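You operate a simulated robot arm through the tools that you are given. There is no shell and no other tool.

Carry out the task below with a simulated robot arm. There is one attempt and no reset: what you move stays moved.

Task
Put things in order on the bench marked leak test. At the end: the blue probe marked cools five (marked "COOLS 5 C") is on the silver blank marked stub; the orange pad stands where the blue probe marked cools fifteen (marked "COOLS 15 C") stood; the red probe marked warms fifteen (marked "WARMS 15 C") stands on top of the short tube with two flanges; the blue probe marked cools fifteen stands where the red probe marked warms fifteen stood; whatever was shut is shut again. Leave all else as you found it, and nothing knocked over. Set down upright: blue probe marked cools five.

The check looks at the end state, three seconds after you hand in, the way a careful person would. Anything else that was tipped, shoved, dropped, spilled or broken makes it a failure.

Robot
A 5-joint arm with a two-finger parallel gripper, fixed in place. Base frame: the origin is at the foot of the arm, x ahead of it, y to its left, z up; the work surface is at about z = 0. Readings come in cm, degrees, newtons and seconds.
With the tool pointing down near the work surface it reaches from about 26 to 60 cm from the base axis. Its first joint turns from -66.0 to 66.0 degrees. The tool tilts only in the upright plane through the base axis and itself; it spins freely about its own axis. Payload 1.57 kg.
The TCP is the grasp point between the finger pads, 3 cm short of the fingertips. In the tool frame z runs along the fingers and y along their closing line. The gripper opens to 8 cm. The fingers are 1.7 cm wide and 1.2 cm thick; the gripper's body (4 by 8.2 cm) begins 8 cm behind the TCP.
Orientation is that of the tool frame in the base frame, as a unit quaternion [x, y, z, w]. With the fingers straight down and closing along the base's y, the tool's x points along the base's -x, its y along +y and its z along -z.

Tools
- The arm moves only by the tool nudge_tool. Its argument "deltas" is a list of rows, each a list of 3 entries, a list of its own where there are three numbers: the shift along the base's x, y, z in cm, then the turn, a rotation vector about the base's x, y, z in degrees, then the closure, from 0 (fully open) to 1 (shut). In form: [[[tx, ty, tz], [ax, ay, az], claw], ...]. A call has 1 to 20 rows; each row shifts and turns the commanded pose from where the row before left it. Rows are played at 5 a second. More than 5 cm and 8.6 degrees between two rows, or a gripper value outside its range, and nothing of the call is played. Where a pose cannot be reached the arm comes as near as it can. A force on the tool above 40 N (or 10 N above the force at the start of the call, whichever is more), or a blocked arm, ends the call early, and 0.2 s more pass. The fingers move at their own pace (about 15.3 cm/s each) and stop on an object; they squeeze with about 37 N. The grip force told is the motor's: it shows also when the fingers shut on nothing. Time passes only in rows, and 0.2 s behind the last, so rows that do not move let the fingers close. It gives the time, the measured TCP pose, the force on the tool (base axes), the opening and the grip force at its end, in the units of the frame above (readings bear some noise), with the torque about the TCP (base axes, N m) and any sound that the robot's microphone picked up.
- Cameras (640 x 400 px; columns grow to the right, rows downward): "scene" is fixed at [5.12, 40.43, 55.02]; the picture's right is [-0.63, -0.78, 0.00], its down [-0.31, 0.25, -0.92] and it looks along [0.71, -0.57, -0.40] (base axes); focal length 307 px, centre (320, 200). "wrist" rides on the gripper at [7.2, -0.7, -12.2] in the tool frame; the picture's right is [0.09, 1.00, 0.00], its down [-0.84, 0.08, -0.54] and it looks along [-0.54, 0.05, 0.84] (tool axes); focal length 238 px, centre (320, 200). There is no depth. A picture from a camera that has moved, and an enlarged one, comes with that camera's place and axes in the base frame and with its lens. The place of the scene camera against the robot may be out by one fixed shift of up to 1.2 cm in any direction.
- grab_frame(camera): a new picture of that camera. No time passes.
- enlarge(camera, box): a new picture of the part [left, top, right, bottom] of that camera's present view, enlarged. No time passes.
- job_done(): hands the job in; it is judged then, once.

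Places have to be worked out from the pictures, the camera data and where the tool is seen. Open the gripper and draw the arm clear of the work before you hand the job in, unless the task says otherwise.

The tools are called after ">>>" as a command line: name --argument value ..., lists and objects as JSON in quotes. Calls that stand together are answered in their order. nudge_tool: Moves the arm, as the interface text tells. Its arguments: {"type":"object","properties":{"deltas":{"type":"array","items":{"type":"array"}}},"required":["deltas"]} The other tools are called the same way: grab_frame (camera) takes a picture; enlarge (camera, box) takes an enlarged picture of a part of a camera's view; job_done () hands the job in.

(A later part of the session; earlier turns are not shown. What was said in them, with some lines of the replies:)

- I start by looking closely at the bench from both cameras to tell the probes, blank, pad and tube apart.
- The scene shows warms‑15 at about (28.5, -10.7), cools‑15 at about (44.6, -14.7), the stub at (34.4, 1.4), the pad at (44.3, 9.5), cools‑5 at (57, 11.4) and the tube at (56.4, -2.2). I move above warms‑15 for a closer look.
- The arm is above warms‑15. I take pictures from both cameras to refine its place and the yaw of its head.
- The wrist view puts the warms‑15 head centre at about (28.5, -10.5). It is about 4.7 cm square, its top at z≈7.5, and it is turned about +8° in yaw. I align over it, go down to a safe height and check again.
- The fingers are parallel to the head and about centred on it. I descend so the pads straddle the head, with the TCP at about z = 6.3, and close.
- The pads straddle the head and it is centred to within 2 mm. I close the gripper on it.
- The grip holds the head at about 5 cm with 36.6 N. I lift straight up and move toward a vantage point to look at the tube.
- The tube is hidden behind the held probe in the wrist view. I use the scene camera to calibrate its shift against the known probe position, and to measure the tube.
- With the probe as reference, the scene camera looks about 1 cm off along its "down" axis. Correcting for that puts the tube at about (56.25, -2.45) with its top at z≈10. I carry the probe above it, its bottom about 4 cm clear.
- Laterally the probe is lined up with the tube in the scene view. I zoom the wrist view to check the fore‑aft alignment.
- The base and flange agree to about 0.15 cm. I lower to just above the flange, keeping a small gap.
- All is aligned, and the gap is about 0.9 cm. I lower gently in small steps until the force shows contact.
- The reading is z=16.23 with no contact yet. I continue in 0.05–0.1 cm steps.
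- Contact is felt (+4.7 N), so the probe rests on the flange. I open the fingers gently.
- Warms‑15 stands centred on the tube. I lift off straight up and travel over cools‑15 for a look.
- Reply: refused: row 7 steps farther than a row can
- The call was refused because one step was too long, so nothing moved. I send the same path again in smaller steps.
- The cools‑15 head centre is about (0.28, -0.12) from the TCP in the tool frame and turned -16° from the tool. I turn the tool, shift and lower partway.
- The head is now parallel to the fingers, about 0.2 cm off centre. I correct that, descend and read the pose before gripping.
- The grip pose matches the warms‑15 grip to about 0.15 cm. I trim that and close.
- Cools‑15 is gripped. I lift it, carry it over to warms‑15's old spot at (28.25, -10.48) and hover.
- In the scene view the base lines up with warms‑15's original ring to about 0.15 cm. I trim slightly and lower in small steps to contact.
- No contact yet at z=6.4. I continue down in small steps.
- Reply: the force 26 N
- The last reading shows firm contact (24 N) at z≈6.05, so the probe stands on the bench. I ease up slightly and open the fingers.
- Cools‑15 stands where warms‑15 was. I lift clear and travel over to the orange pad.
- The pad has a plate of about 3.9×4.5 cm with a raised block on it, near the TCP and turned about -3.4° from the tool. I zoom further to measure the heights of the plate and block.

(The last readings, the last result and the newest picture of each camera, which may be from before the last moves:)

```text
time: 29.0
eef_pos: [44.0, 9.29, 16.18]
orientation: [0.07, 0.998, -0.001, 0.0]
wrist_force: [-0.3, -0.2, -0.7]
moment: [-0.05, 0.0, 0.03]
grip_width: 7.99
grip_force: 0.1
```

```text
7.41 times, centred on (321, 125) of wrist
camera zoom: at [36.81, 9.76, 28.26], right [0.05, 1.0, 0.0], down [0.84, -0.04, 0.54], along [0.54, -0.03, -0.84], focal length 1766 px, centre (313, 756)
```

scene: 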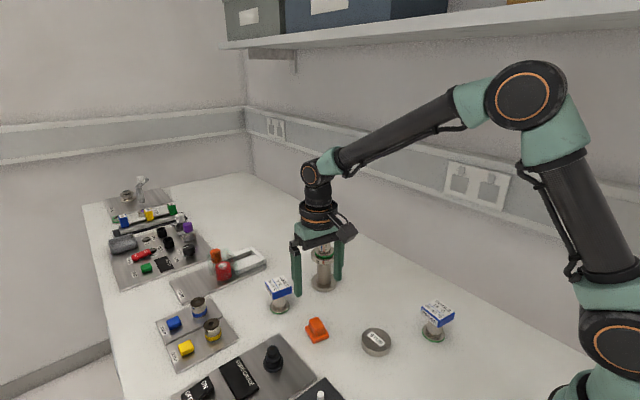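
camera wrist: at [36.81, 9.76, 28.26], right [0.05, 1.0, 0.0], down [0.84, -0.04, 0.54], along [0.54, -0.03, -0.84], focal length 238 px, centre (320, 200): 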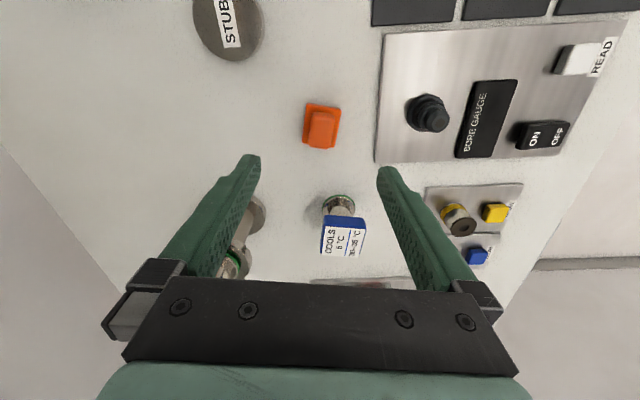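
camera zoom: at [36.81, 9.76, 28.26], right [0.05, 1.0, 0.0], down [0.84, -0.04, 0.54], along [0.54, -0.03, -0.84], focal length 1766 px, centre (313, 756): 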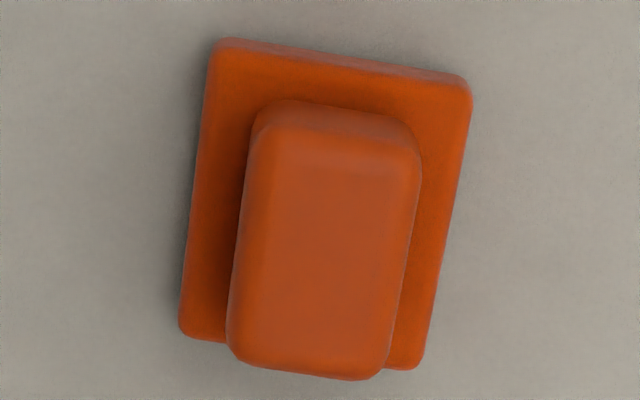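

The plate is about 1.1 cm thick and the block's top is near z≈2.7. I line up on the block, narrow the opening to about 5.2 cm because the gauge panel is close, and lower to z≈8 to check.

>>> nudge_tool --deltas '[[[0.48, 0.06, -1], [0, 0, -3.4], 0.2], [[0, 0, -3.5], [0, 0, 0], 0.35], [[0, 0, -3.5], [0, 0, 0], 0.35], [[0, 0, 0], [0, 0, 0], 0.35], [[0, 0, 0], [0, 0, 0], 0.35]]'

>>> grab_frame --camera "wrist"

>>> enlarge --camera "wrist" --box '[256, 110, 384, 190]'

>>> enlarge --camera "scene" --box '[260, 270, 388, 360]'

```text
time: 30.2
eef_pos: [44.54, 9.38, 8.19]
orientation: [0.1, 0.995, 0.0, 0.0]
wrist_force: [0.4, -0.4, -0.3]
moment: [0.0, -0.02, -0.01]
grip_width: 5.19
grip_force: 0.1
```

```text
taken
camera wrist: at [37.53, 10.1, 20.35], right [0.11, 0.99, 0.0], down [0.84, -0.09, 0.54], along [0.54, -0.06, -0.84], focal length 238 px, centre (320, 200)
```

wrist: 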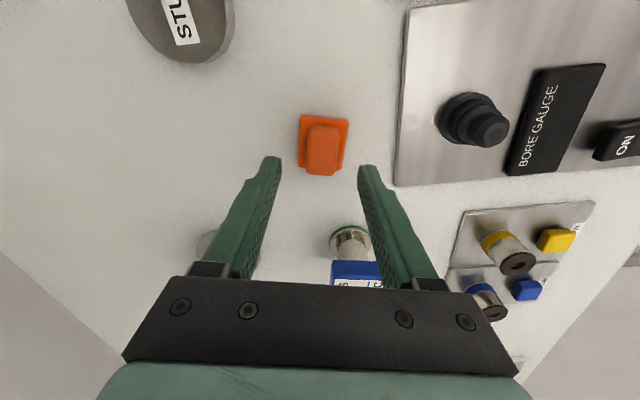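

```text
5.00 times, centred on (320, 150) of wrist
camera zoom: at [37.53, 10.1, 20.35], right [0.11, 0.99, 0.0], down [0.84, -0.09, 0.54], along [0.54, -0.06, -0.84], focal length 1192 px, centre (320, 450)
```

zoom: 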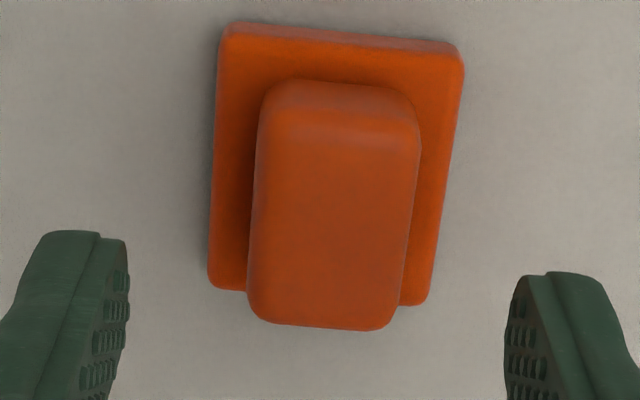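

```text
4.44 times, centred on (324, 315) of scene
camera zoom: at [5.12, 40.43, 55.02], right [-0.63, -0.78, 0.0], down [-0.31, 0.25, -0.92], along [0.71, -0.57, -0.4], focal length 1364 px, centre (302, -311)
```

zoom: 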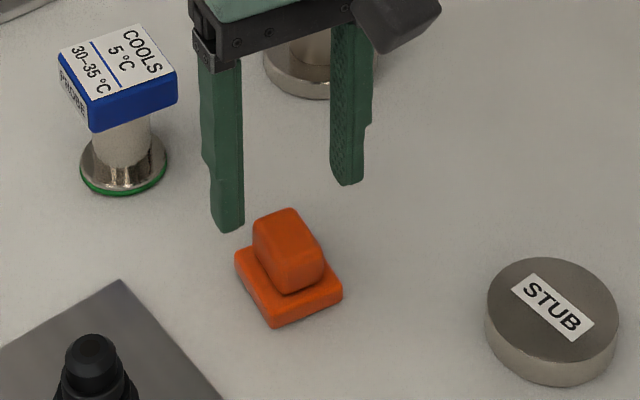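

The tool is parallel to the pad, and the pad's centre is about 0.3 cm nearer the base. I correct that and lower to z≈4.3, so the fingertips stay just above the plate, then check.

>>> nudge_tool --deltas '[[[-0.25, 0.15, -1.5], [0, 0, 0], 0.35], [[0, 0, -1.5], [0, 0, 0], 0.35], [[0, 0, -0.85], [0, 0, 0], 0.35], [[0, 0, 0], [0, 0, 0], 0.35]]'

>>> grab_frame --camera "wrist"

>>> enlarge --camera "scene" --box '[280, 290, 360, 350]'

```text
time: 31.2
eef_pos: [44.35, 9.61, 4.27]
orientation: [0.1, 0.995, 0.0, 0.0]
wrist_force: [-0.4, -0.2, -0.3]
moment: [0.0, -0.01, -0.01]
grip_width: 5.19
grip_force: 0.0
```

```text
taken
camera wrist: at [37.25, 10.39, 16.42], right [0.11, 0.99, 0.0], down [0.84, -0.09, 0.54], along [0.54, -0.06, -0.84], focal length 238 px, centre (320, 200)
```

wrist: 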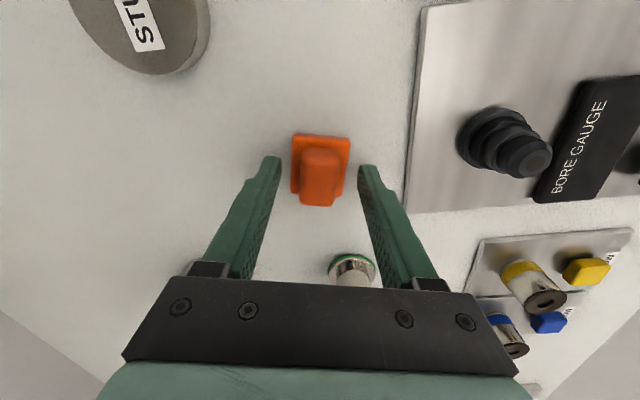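

```text
6.67 times, centred on (320, 320) of scene
camera zoom: at [5.12, 40.43, 55.02], right [-0.63, -0.78, 0.0], down [-0.31, 0.25, -0.92], along [0.71, -0.57, -0.4], focal length 2046 px, centre (320, -600)
```

zoom: 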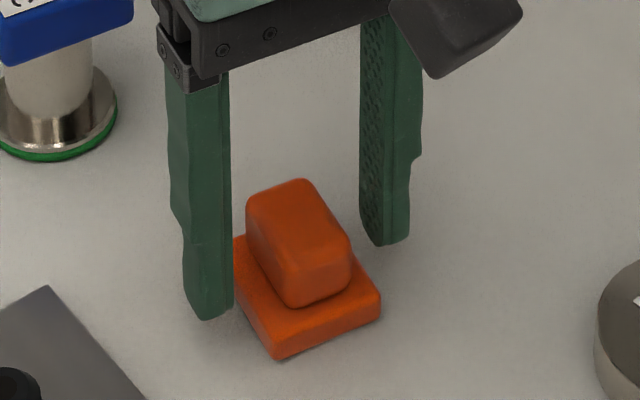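

The fingers straddle the block and are well centred, clear of the plate. I close on the block.

>>> nudge_tool --deltas '[[[0, 0, 0], [0, 0, 0], 0.5], [[0, 0, 0], [0, 0, 0], 0.65], [[0, 0, 0], [0, 0, 0], 0.8], [[0, 0, 0], [0, 0, 0], 1], [[0, 0, 0], [0, 0, 0], 1]]'

>>> enlarge --camera "scene" --box '[280, 290, 360, 350]'

```text
time: 32.4
eef_pos: [44.34, 9.46, 4.32]
orientation: [0.099, 0.995, 0.0, 0.0]
wrist_force: [0.3, 0.6, -0.1]
moment: [0.0, -0.02, 0.01]
grip_width: 2.37
grip_force: 35.9
```

```text
6.67 times, centred on (320, 320) of scene
camera zoom: at [5.12, 40.43, 55.02], right [-0.63, -0.78, 0.0], down [-0.31, 0.25, -0.92], along [0.71, -0.57, -0.4], focal length 2046 px, centre (320, -600)
```

zoom: 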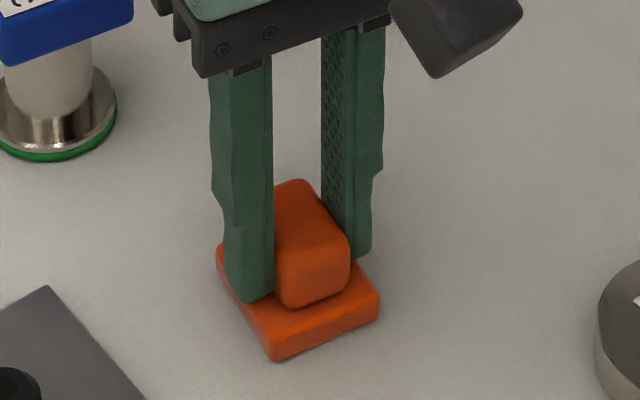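

The block is gripped at 2.4 cm. I lift the pad, carry it along y to cools‑15's old spot and hover above it.

>>> nudge_tool --deltas '[[[0, 0, 1], [0, 0, 0], 1], [[0, 0, 2], [0, 0, 0], 1], [[0, 0, 3], [0, 0, 0], 1], [[0, -2, 2], [0, 0, 0], 1], [[0, -4, 0], [0, 0, 0], 1], [[0, -4, 0], [0, 0, 0], 1], [[0, -4, 0], [0, 0, 0], 1], [[0, -4, 0], [0, 0, 0], 1], [[0, -4, 0], [0, 0, 0], 1], [[0, -2.05, 0], [0, 0, 0], 1], [[0, 0, -3], [0, 0, 0], 1], [[0, 0, -2], [0, 0, 0], 1], [[0, 0, 0], [0, 0, 0], 1], [[0, 0, 0], [0, 0, 0], 1]]'

>>> enlarge --camera "scene" --box '[290, 180, 418, 300]'

>>> grab_frame --camera "wrist"

>>> grab_frame --camera "scene"

```text
time: 35.4
eef_pos: [44.16, -14.51, 7.18]
orientation: [0.1, 0.995, 0.0, 0.0]
wrist_force: [0.3, 0.3, 0.4]
moment: [0.01, -0.03, -0.03]
grip_width: 2.37
grip_force: 35.8
```

```text
3.33 times, centred on (354, 240) of scene
camera zoom: at [5.12, 40.43, 55.02], right [-0.63, -0.78, 0.0], down [-0.31, 0.25, -0.92], along [0.71, -0.57, -0.4], focal length 1023 px, centre (207, 67)
```

zoom: 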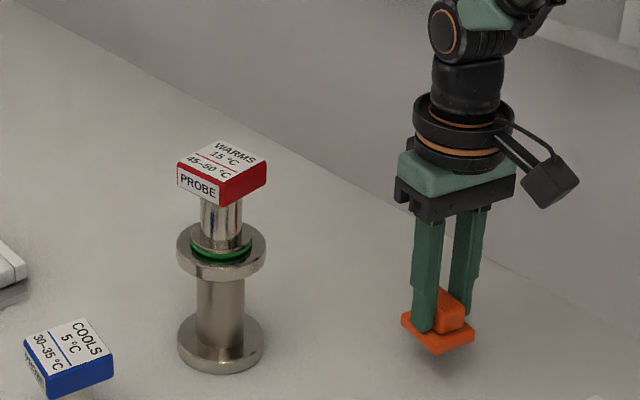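

```text
taken
camera wrist: at [37.15, -13.67, 19.25], right [0.11, 0.99, 0.0], down [0.84, -0.09, 0.54], along [0.54, -0.06, -0.84], focal length 238 px, centre (320, 200)
```

wrist: 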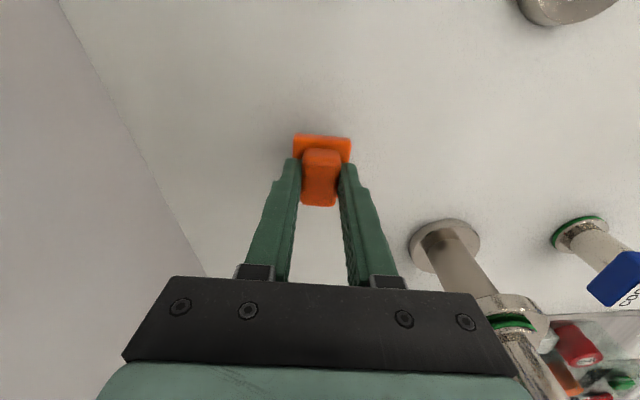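

```text
taken
```

scene: 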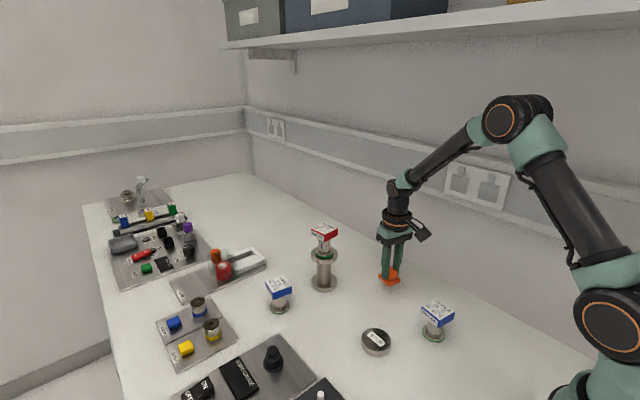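

The hovering pad projects to the old cools‑15 spot to within about 0.1 cm. I lower it in steps.

>>> nudge_tool --deltas '[[[0, 0, -1.2], [0, 0, 0], 1], [[0, 0, -1.0], [0, 0, 0], 1], [[0, 0, -0.4], [0, 0, 0], 1], [[0, 0, -0.15], [0, 0, 0], 1], [[0, 0, -0.1], [0, 0, 0], 1], [[0, 0, 0], [0, 0, 0], 1]]'

```text
time: 36.8
eef_pos: [44.26, -14.45, 4.31]
orientation: [0.099, 0.995, 0.0, 0.001]
wrist_force: [0.2, -0.3, 0.0]
moment: [0.0, -0.04, 0.0]
grip_width: 2.35
grip_force: 35.5
```

The reading is z=4.31 with no clear contact yet. I take two more small steps down.

>>> nudge_tool --deltas '[[[0, 0, -0.08], [0, 0, 0], 1], [[0, 0, -0.06], [0, 0, 0], 1], [[0, 0, 0], [0, 0, 0], 1]]'

>>> enlarge --camera "scene" --box '[350, 250, 430, 310]'

```text
time: 37.6
eef_pos: [44.22, -14.4, 4.38]
orientation: [0.1, 0.995, 0.0, 0.0]
wrist_force: [-1.1, -0.2, 4.4]
moment: [-0.01, 0.03, 0.04]
grip_width: 2.35
grip_force: 35.6
```

```text
6.67 times, centred on (390, 280) of scene
camera zoom: at [5.12, 40.43, 55.02], right [-0.63, -0.78, 0.0], down [-0.31, 0.25, -0.92], along [0.71, -0.57, -0.4], focal length 2046 px, centre (-147, -333)
```

zoom: 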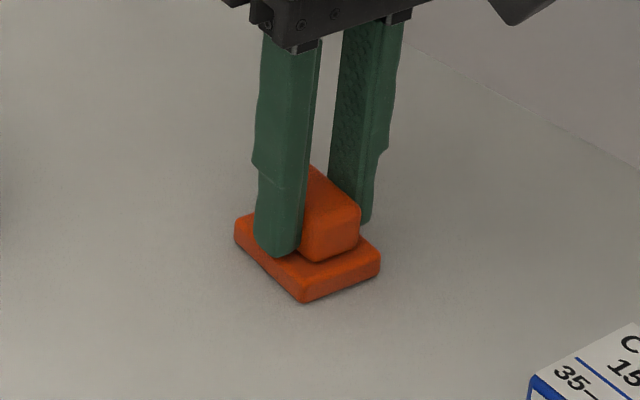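

Contact shows (about 4.4 N) and the pad sits flat on the bench. I open the fingers to about 5 cm and lift straight up.

>>> nudge_tool --deltas '[[[0, 0, 0], [0, 0, 0], 0.68], [[0, 0, 0], [0, 0, 0], 0.5], [[0, 0, 0], [0, 0, 0], 0.35], [[0, 0, 0], [0, 0, 0], 0.35], [[0, 0, 1], [0, 0, 0], 0.35], [[0, 0, 3], [0, 0, 0], 0.35], [[0, 0, 4], [0, 0, 0], 0.2], [[0, 0, 4], [0, 0, 0], 0], [[0, 0, 0], [0, 0, 0], 0]]'

>>> enlarge --camera "scene" --box '[290, 180, 418, 300]'

>>> grab_frame --camera "wrist"

```text
time: 39.6
eef_pos: [44.0, -14.34, 16.4]
orientation: [0.1, 0.995, 0.0, -0.001]
wrist_force: [-0.4, 0.7, 0.3]
moment: [-0.03, 0.0, 0.0]
grip_width: 8.01
grip_force: 0.1
```

```text
3.33 times, centred on (354, 240) of scene
camera zoom: at [5.12, 40.43, 55.02], right [-0.63, -0.78, 0.0], down [-0.31, 0.25, -0.92], along [0.71, -0.57, -0.4], focal length 1023 px, centre (207, 67)
```

zoom: 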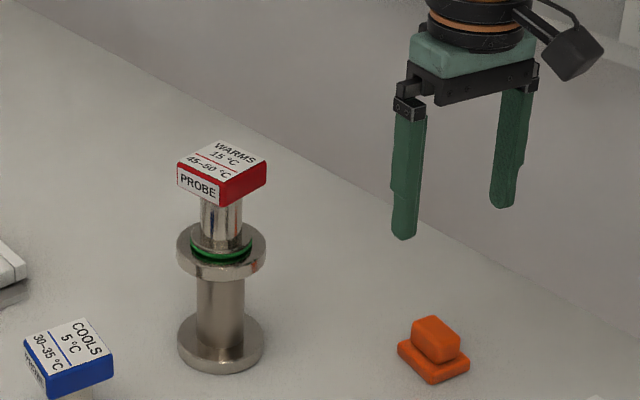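

```text
taken
camera wrist: at [36.95, -13.63, 28.46], right [0.11, 0.99, 0.0], down [0.84, -0.09, 0.54], along [0.54, -0.06, -0.84], focal length 238 px, centre (320, 200)
```

wrist: 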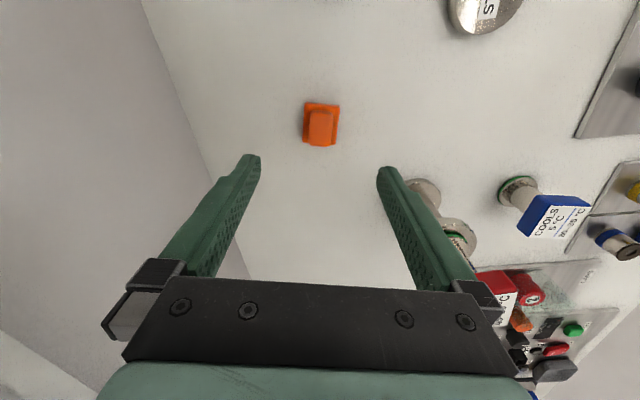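

The pad stands on the right spot. Next is cools‑5: I move along y at x≈44, clear of the tube, and then out over the probe.

>>> nudge_tool --deltas '[[[0, 3.5, 0], [0, 0, 0], 0], [[0, 4.4, 0], [0, 0, 0], 0], [[0, 4.4, 0], [0, 0, 0], 0], [[0, 4.4, 0], [0, 0, 0], 0], [[0, 4.4, 0], [0, 0, 0], 0], [[0, 4.4, 0], [0, 0, 0], 0], [[3, 0.5, 0], [0, 0, 0], 0], [[3, 0, 0], [0, 0, 0], 0], [[3, 0, 0], [0, 0, 0], 0], [[3, 0, 0], [0, 0, 0], 0], [[0, 0, 0], [0, 0, 0], 0], [[0, 0, 0], [0, 0, 0], 0]]'

>>> grab_frame --camera "wrist"

>>> enlarge --camera "wrist" --box '[240, 90, 400, 190]'

>>> grab_frame --camera "scene"

```text
time: 42.2
eef_pos: [56.4, 11.46, 16.23]
orientation: [0.099, 0.995, 0.0, 0.001]
wrist_force: [-0.1, -0.9, 0.5]
moment: [0.01, 0.01, -0.01]
grip_width: 7.99
grip_force: 0.0
```

```text
taken
camera wrist: at [49.25, 12.26, 28.38], right [0.11, 0.99, 0.0], down [0.84, -0.09, 0.54], along [0.54, -0.06, -0.84], focal length 238 px, centre (320, 200)
```

wrist: 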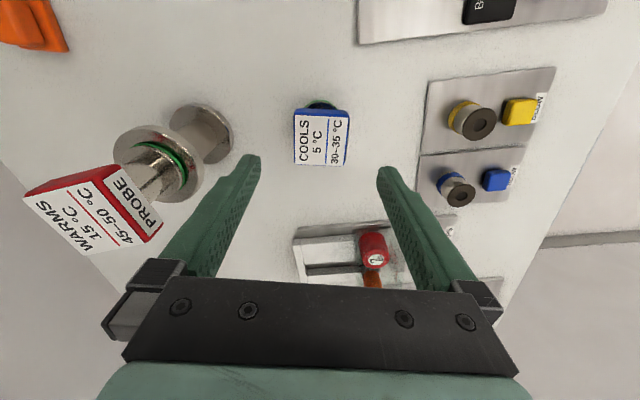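

```text
4.00 times, centred on (320, 140) of wrist
camera zoom: at [49.25, 12.26, 28.38], right [0.11, 0.99, 0.0], down [0.84, -0.09, 0.54], along [0.54, -0.06, -0.84], focal length 953 px, centre (320, 440)
```

zoom: 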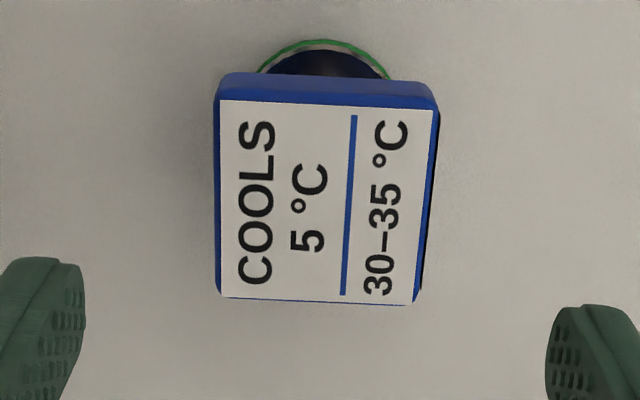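

```text
taken
```

scene: 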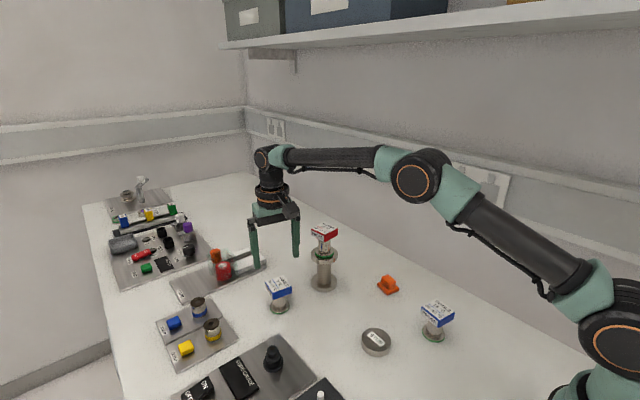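

Cools‑5 is nearly centred, and only +2.4° of yaw is needed. I turn, lower partway and check again.

>>> nudge_tool --deltas '[[[0, 0, -1], [0, 0, 2.4], 0], [[0, 0, -3.2], [0, 0, 0], 0], [[0, 0, 0], [0, 0, 0], 0], [[0, 0, 0], [0, 0, 0], 0]]'

>>> enlarge --camera "wrist" --box '[240, 110, 400, 210]'

>>> enlarge --camera "scene" --box '[230, 220, 326, 320]'

```text
time: 43.2
eef_pos: [56.28, 11.53, 12.03]
orientation: [0.078, 0.997, 0.0, 0.0]
wrist_force: [0.6, 0.1, -1.0]
moment: [0.01, 0.0, 0.02]
grip_width: 7.99
grip_force: 0.1
```

```text
4.00 times, centred on (320, 160) of wrist
camera zoom: at [49.18, 12.05, 24.11], right [0.06, 1.0, 0.0], down [0.84, -0.05, 0.54], along [0.54, -0.04, -0.84], focal length 953 px, centre (320, 360)
```

zoom: 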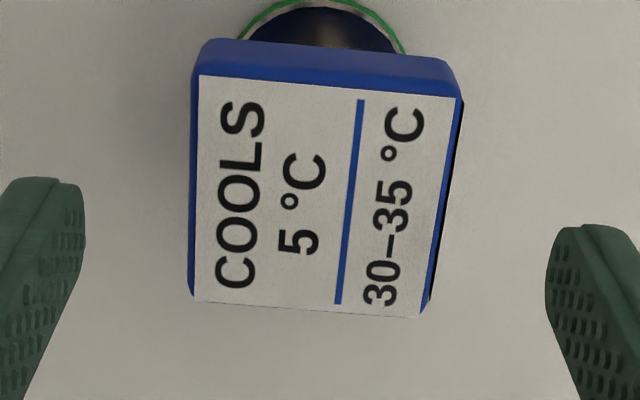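

```text
4.00 times, centred on (278, 270) of scene
camera zoom: at [5.12, 40.43, 55.02], right [-0.63, -0.78, 0.0], down [-0.31, 0.25, -0.92], along [0.71, -0.57, -0.4], focal length 1227 px, centre (488, -80)
```

zoom: 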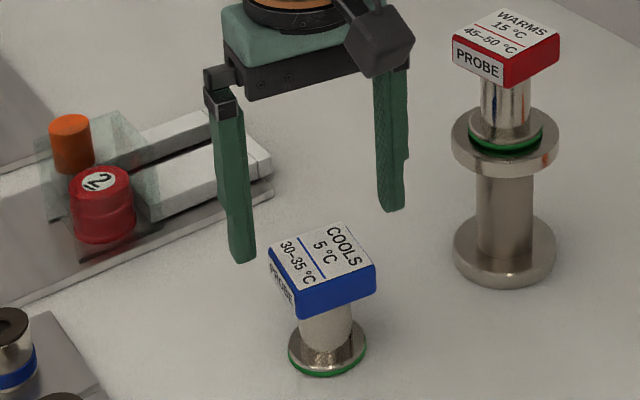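

The head is parallel to the fingers and within 0.1 cm of centre. I descend around it and read the pose.

>>> nudge_tool --deltas '[[[0.03, -0.11, -2], [0, 0, 0], 0], [[0, 0, -2], [0, 0, 0], 0], [[0, 0, -1.85], [0, 0, 0], 0], [[0, 0, 0], [0, 0, 0], 0]]'

>>> grab_frame --camera "wrist"

>>> enlarge --camera "scene" --box '[230, 220, 326, 320]'

```text
time: 44.2
eef_pos: [56.47, 11.24, 6.12]
orientation: [0.079, 0.997, 0.0, 0.0]
wrist_force: [0.1, 0.4, 0.4]
moment: [-0.02, 0.0, 0.0]
grip_width: 8.01
grip_force: 0.1
```

```text
taken
camera wrist: at [49.29, 11.81, 18.27], right [0.06, 1.0, 0.0], down [0.84, -0.05, 0.54], along [0.54, -0.04, -0.84], focal length 238 px, centre (320, 200)
```

wrist: 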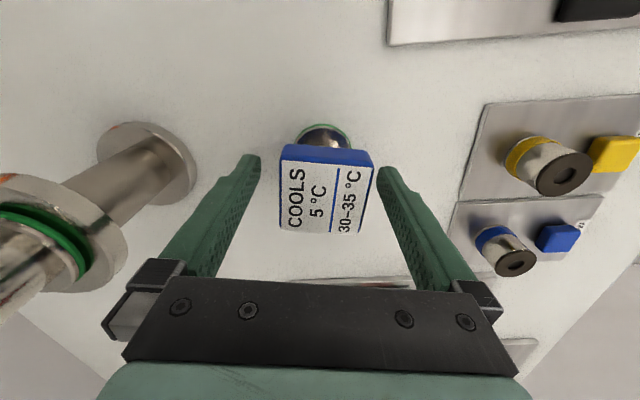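

```text
4.00 times, centred on (278, 270) of scene
camera zoom: at [5.12, 40.43, 55.02], right [-0.63, -0.78, 0.0], down [-0.31, 0.25, -0.92], along [0.71, -0.57, -0.4], focal length 1227 px, centre (488, -80)
```

zoom: 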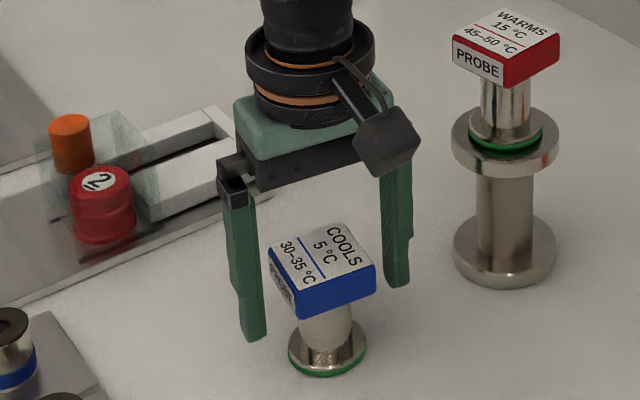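

The head sits about 0.2 cm toward +y between the fingers. I trim that and close.

>>> nudge_tool --deltas '[[[-0.08, 0.2, 0], [0, 0, 0], 0], [[0, 0, 0], [0, 0, 0], 0], [[0, 0, 0], [0, 0, 0], 0.3], [[0, 0, 0], [0, 0, 0], 0.6], [[0, 0, 0], [0, 0, 0], 1.0], [[0, 0, 0], [0, 0, 0], 1.0]]'

>>> grab_frame --camera "wrist"

```text
time: 45.6
eef_pos: [56.32, 11.54, 6.29]
orientation: [0.078, 0.997, 0.0, 0.0]
wrist_force: [-1.2, -0.2, 1.2]
moment: [0.08, 0.03, 0.04]
grip_width: 4.95
grip_force: 37.0
```

```text
taken
camera wrist: at [49.17, 12.04, 18.36], right [0.06, 1.0, 0.0], down [0.84, -0.05, 0.54], along [0.54, -0.04, -0.84], focal length 238 px, centre (320, 200)
```

wrist: 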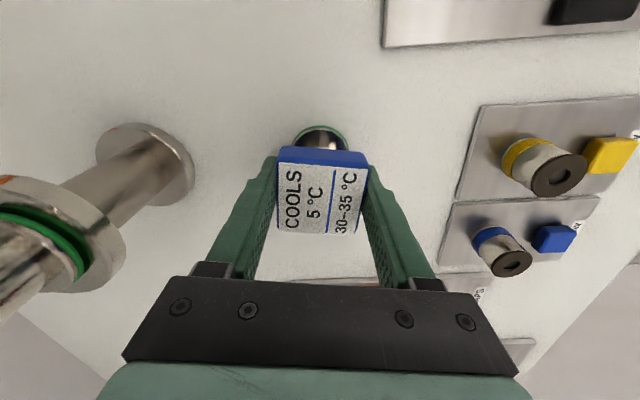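

Cools‑5 is gripped. Before moving it I measure the stub precisely in the scene view.

>>> enlarge --camera "scene" --box '[344, 316, 408, 364]'

>>> nudge_tool --deltas '[[[0, 0, 1], [0, 0, 0], 1], [[0, 0, 2], [0, 0, 0], 1], [[0, 0, 3], [0, 0, 0], 1], [[0, 0, 4], [0, 0, 0], 1], [[-3, 0, 2], [0, 0, 0], 1], [[-4, 0, 0], [0, 0, 0], 1], [[0, 0, 0], [0, 0, 0], 1]]'

>>> grab_frame --camera "wrist"

>>> grab_frame --camera "scene"

```text
8.33 times, centred on (376, 340) of scene
camera zoom: at [5.12, 40.43, 55.02], right [-0.63, -0.78, 0.0], down [-0.31, 0.25, -0.92], along [0.71, -0.57, -0.4], focal length 2557 px, centre (-147, -967)
```

zoom: 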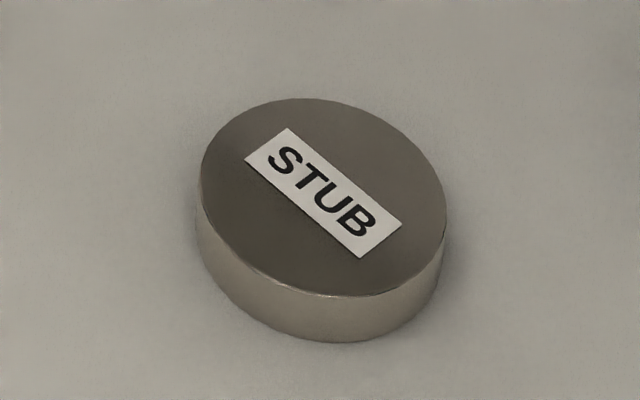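

```text
time: 47.2
eef_pos: [49.2, 11.73, 18.27]
orientation: [0.078, 0.997, 0.001, 0.0]
wrist_force: [-0.2, 0.2, -2.8]
moment: [0.01, 0.02, 0.0]
grip_width: 4.99
grip_force: 36.9
```

```text
taken
camera wrist: at [42.09, 12.14, 30.44], right [0.06, 1.0, 0.0], down [0.84, -0.05, 0.54], along [0.54, -0.04, -0.84], focal length 238 px, centre (320, 200)
```

wrist: 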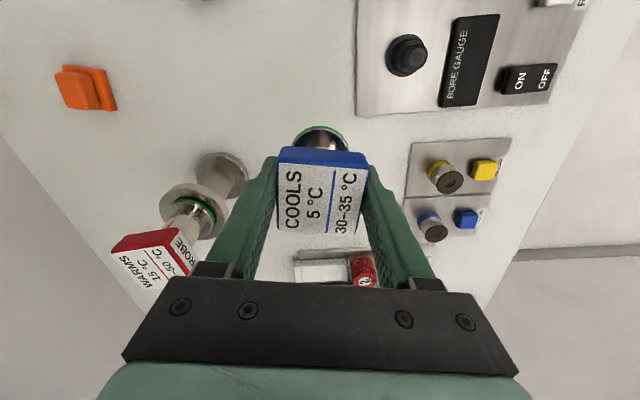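

```text
taken
```

scene: 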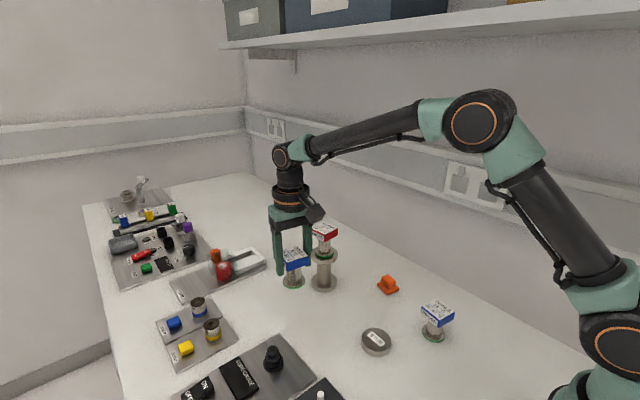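

From the corrected scene view and an earlier wrist view, the stub's centre is at about (34.2, 1.67), with its top at z≈1.55 and a diameter of about 6.2 cm. I carry cools‑5 over it and hover about 3 cm above.

>>> nudge_tool --deltas '[[[-2, -1.34, 0], [0, 0, 0], 1], [[-3, -2.01, 0], [0, 0, 0], 1], [[-3, -2.01, 0], [0, 0, 0], 1], [[-3, -2.01, 0], [0, 0, 0], 1], [[-2.5, -1.67, 0], [0, 0, 0], 1], [[-1.5, -1.0, 0], [0, 0, 0], 1], [[0, 0, -3], [0, 0, 0], 1], [[0, 0, -3], [0, 0, 0], 1], [[0, 0, -1.3], [0, 0, 0], 1], [[0, 0, 0], [0, 0, 0], 1], [[0, 0, 0], [0, 0, 0], 1]]'

>>> enlarge --camera "scene" --box '[328, 276, 424, 366]'

>>> grab_frame --camera "wrist"

>>> enlarge --camera "wrist" --box '[260, 70, 388, 150]'

```text
time: 49.6
eef_pos: [34.3, 1.57, 10.82]
orientation: [0.079, 0.997, 0.0, 0.0]
wrist_force: [0.6, -0.9, -2.7]
moment: [0.01, 0.0, 0.01]
grip_width: 4.99
grip_force: 37.2
```

```text
4.44 times, centred on (376, 321) of scene
camera zoom: at [5.12, 40.43, 55.02], right [-0.63, -0.78, 0.0], down [-0.31, 0.25, -0.92], along [0.71, -0.57, -0.4], focal length 1364 px, centre (71, -338)
```

zoom: 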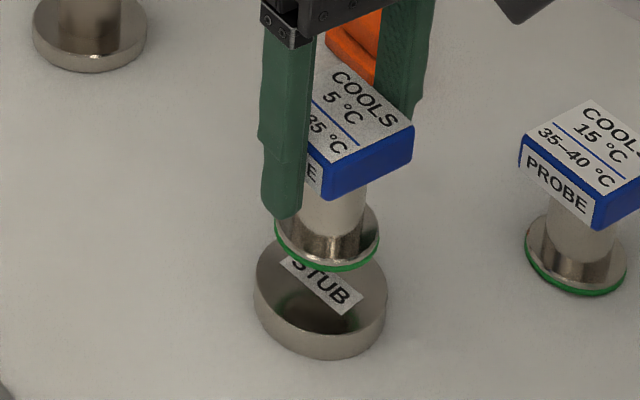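

```text
taken
camera wrist: at [27.05, 2.13, 23.06], right [0.06, 1.0, 0.0], down [0.84, -0.05, 0.54], along [0.54, -0.04, -0.84], focal length 238 px, centre (320, 200)
```

wrist: 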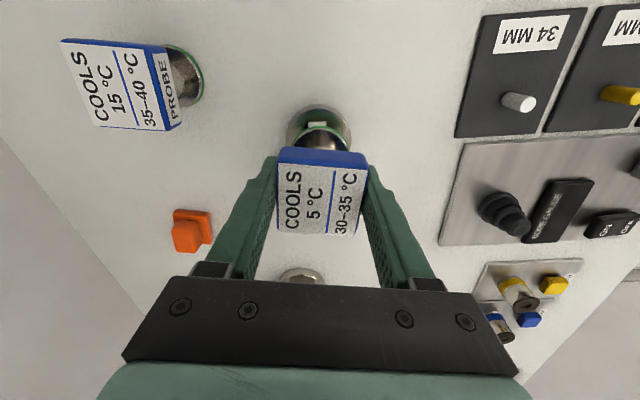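

```text
5.00 times, centred on (324, 110) of wrist
camera zoom: at [27.05, 2.13, 23.06], right [0.06, 1.0, 0.0], down [0.84, -0.05, 0.54], along [0.54, -0.04, -0.84], focal length 1192 px, centre (300, 650)
```

zoom: 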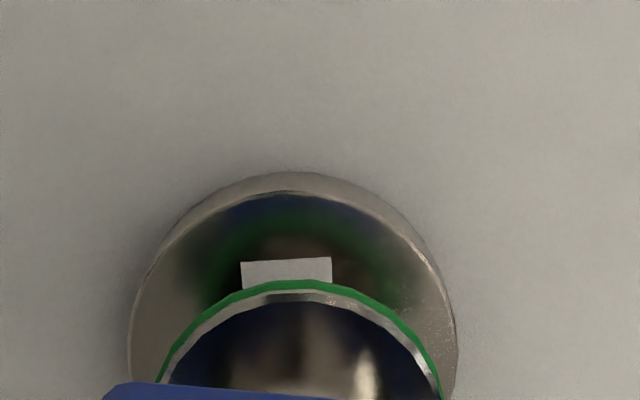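

Base and stub agree to about 0.13 cm. I trim y by -0.1 and lower in decreasing steps.

>>> nudge_tool --deltas '[[[0, -0.1, -1.2], [0, 0, 0], 1], [[0, 0, -1.0], [0, 0, 0], 1], [[0, 0, -0.4], [0, 0, 0], 1], [[0, 0, -0.15], [0, 0, 0], 1], [[0, 0, 0], [0, 0, 0], 1]]'

>>> enlarge --camera "scene" --box '[344, 306, 408, 354]'

```text
time: 50.8
eef_pos: [34.28, 1.45, 8.13]
orientation: [0.078, 0.997, 0.0, 0.0]
wrist_force: [0.0, 0.0, -2.5]
moment: [-0.03, 0.09, 0.01]
grip_width: 4.99
grip_force: 37.1
```

```text
8.33 times, centred on (376, 330) of scene
camera zoom: at [5.12, 40.43, 55.02], right [-0.63, -0.78, 0.0], down [-0.31, 0.25, -0.92], along [0.71, -0.57, -0.4], focal length 2557 px, centre (-147, -883)
```

zoom: 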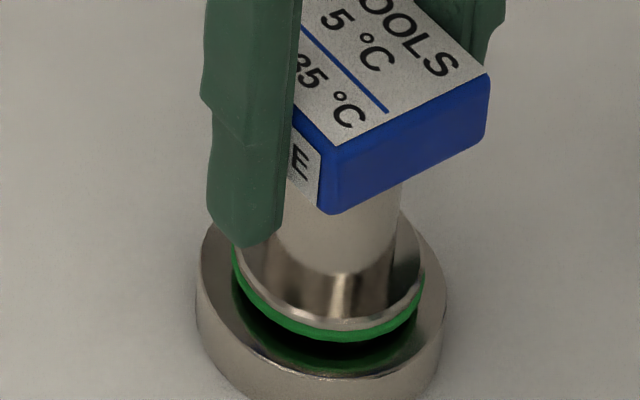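

There is still a small gap of about 0.4 cm and the alignment is good. I keep lowering in 0.1 cm steps.

>>> nudge_tool --deltas '[[[0, 0, -0.1], [0, 0, 0], 1], [[0, 0, -0.1], [0, 0, 0], 1], [[0, 0, -0.08], [0, 0, 0], 1], [[0, 0, 0], [0, 0, 0], 1]]'

```text
time: 51.8
eef_pos: [34.18, 1.67, 7.98]
orientation: [0.078, 0.997, 0.0, 0.001]
wrist_force: [-0.9, 0.0, -2.1]
moment: [-0.01, -0.01, 0.01]
grip_width: 4.97
grip_force: 36.8
```

No contact yet, so I take a few more small steps down.

>>> nudge_tool --deltas '[[[0, 0, -0.08], [0, 0, 0], 1], [[0, 0, -0.07], [0, 0, 0], 1], [[0, 0, 0], [0, 0, 0], 1]]'

>>> enlarge --camera "scene" --box '[344, 306, 408, 354]'

```text
time: 52.6
eef_pos: [34.19, 1.6, 7.79]
orientation: [0.078, 0.997, 0.0, 0.001]
wrist_force: [-1.6, 3.6, 7.7]
moment: [0.29, 0.09, 0.03]
grip_width: 4.96
grip_force: 36.9
```

```text
8.33 times, centred on (376, 330) of scene
camera zoom: at [5.12, 40.43, 55.02], right [-0.63, -0.78, 0.0], down [-0.31, 0.25, -0.92], along [0.71, -0.57, -0.4], focal length 2557 px, centre (-147, -883)
```

zoom: 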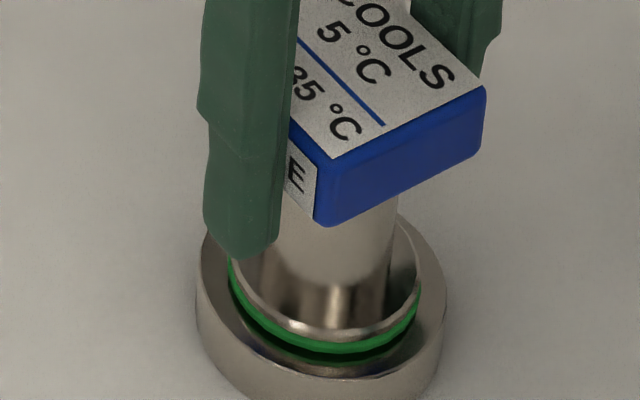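

Contact is made (about 10 N). I seat it by a hair more and open the fingers gently.

>>> nudge_tool --deltas '[[[0, 0, -0.04], [0, 0, 0], 1], [[0, 0, 0], [0, 0, 0], 0.6], [[0, 0, 0], [0, 0, 0], 0.36], [[0, 0, 0], [0, 0, 0], 0.25], [[0, 0, 0], [0, 0, 0], 0.1], [[0, 0, 0], [0, 0, 0], 0], [[0, 0, 0], [0, 0, 0], 0]]'

>>> enlarge --camera "scene" --box '[328, 276, 424, 366]'

>>> grab_frame --camera "wrist"

```text
time: 54.2
eef_pos: [34.23, 1.63, 7.75]
orientation: [0.078, 0.997, -0.001, 0.0]
wrist_force: [0.7, -1.0, -0.4]
moment: [-0.02, -0.01, -0.02]
grip_width: 8.03
grip_force: 0.1
```

```text
4.44 times, centred on (376, 321) of scene
camera zoom: at [5.12, 40.43, 55.02], right [-0.63, -0.78, 0.0], down [-0.31, 0.25, -0.92], along [0.71, -0.57, -0.4], focal length 1364 px, centre (71, -338)
```

zoom: 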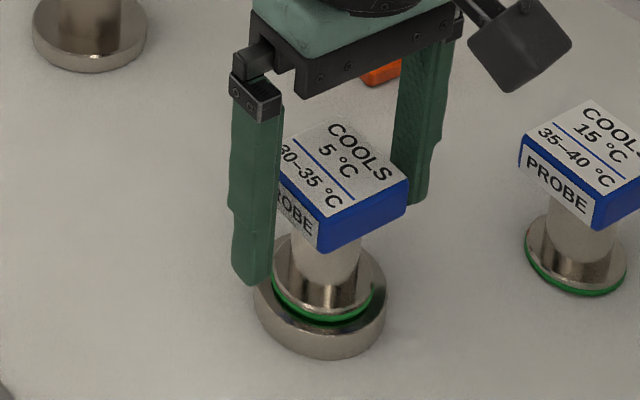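

```text
taken
camera wrist: at [27.04, 2.03, 19.91], right [0.06, 1.0, 0.0], down [0.84, -0.05, 0.54], along [0.54, -0.04, -0.84], focal length 238 px, centre (320, 200)
```

wrist: 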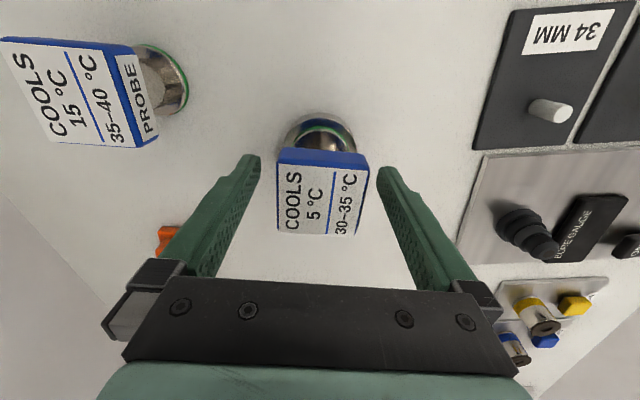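

Cools‑5 stands upright and centred on the stub, and the fingers are clear. I lift straight up and withdraw to near the start pose.

>>> nudge_tool --deltas '[[[0, 0, 1], [0, 0, 0], 0], [[0, 0, 3], [0, 0, 0], 0], [[0, 0, 4], [0, 0, 0], 0], [[0, 0, 4], [0, 0, 0], 0], [[0, 0, 4], [0, 0, 0], 0], [[0, 0, 4], [0, 0, 0], 0], [[2, -2, 3], [0, 0, 0], 0], [[3, -3, 2], [0, 0, 0], 0], [[3, -3, 2], [0, 0, 0], 0], [[0, 0, 2], [0, 0, 0], 0], [[0, 0, 0], [0, 0, 0], 0]]'

>>> grab_frame --camera "scene"

>>> enlarge --camera "scene" --box '[240, 220, 480, 370]'

>>> enlarge --camera "scene" --box '[80, 170, 320, 320]'

>>> grab_frame --camera "wrist"

```text
time: 56.6
eef_pos: [42.33, -6.24, 36.82]
orientation: [0.078, 0.997, -0.001, 0.0]
wrist_force: [0.7, -0.7, -0.5]
moment: [0.03, 0.0, 0.0]
grip_width: 8.0
grip_force: 0.0
```

```text
taken
```

scene: 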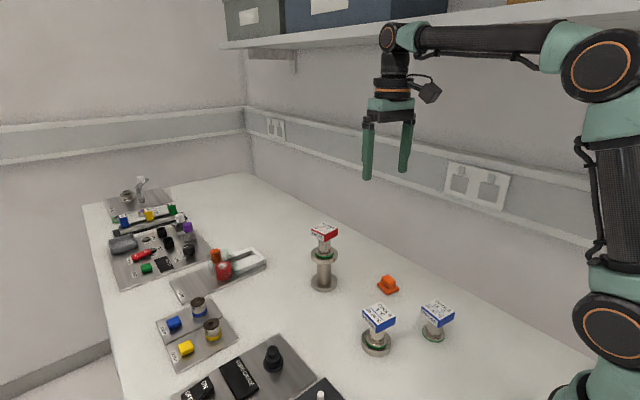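

```text
2.67 times, centred on (360, 295) of scene
camera zoom: at [5.12, 40.43, 55.02], right [-0.63, -0.78, 0.0], down [-0.31, 0.25, -0.92], along [0.71, -0.57, -0.4], focal length 818 px, centre (213, -53)
```

zoom: 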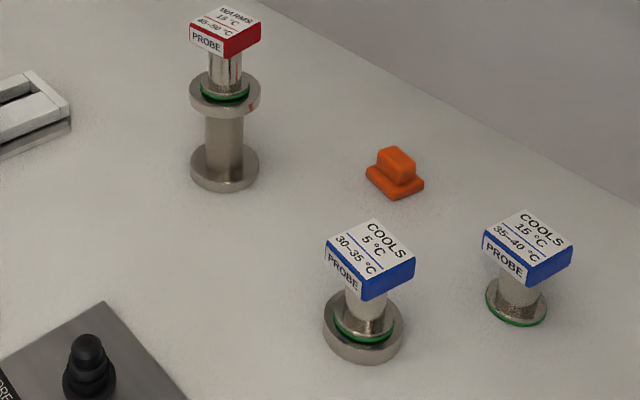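

```text
2.67 times, centred on (200, 245) of scene
camera zoom: at [5.12, 40.43, 55.02], right [-0.63, -0.78, 0.0], down [-0.31, 0.25, -0.92], along [0.71, -0.57, -0.4], focal length 818 px, centre (640, 80)
```

zoom: 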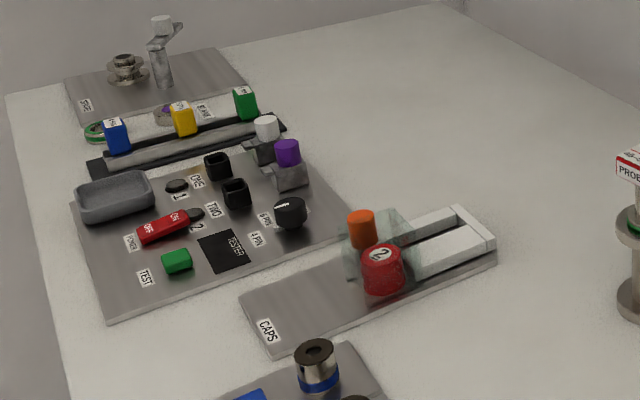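

```text
taken
camera wrist: at [35.17, -5.81, 48.9], right [0.06, 1.0, 0.0], down [0.84, -0.05, 0.54], along [0.54, -0.03, -0.84], focal length 238 px, centre (320, 200)
```

wrist: 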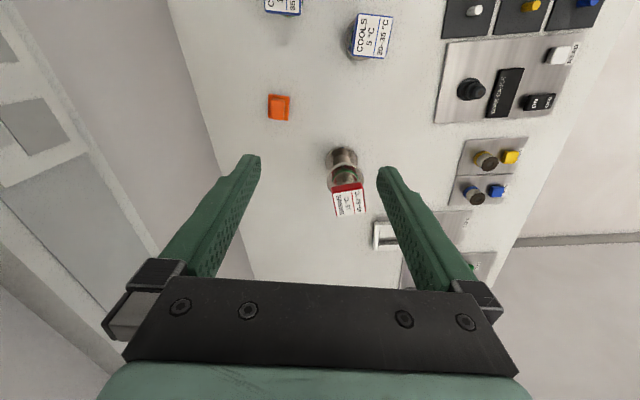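

The final views show warms‑15 on the tube, the pad on cools‑15's old spot, cools‑15 where warms‑15 stood, and cools‑5 upright on the stub. The tube, the stub and everything else are unmoved, nothing was opened, and the arm is clear with the gripper open, so I hand in.

>>> job_done

```text
The job is handed in.
```

The job is handed in. The last camera views before handing in showed the bench as you asked:

- **Blue probe "COOLS 5 C":** it stands upright and centred on the silver stub.
- **Orange pad:** it stands where "COOLS 15 C" stood.
- **Red probe "WARMS 15 C":** it stands on top of the short tube with two flanges.
- **Blue probe "COOLS 15 C":** it stands where "WARMS 15 C" stood.

The moved pieces match their target spots to within a millimetre or two in the scene view. The tube and stub did not shift. I saw no change to anything else in view, and nothing was knocked over. I opened nothing, so there was nothing to shut again. The arm is drawn back near its start pose with the gripper open.
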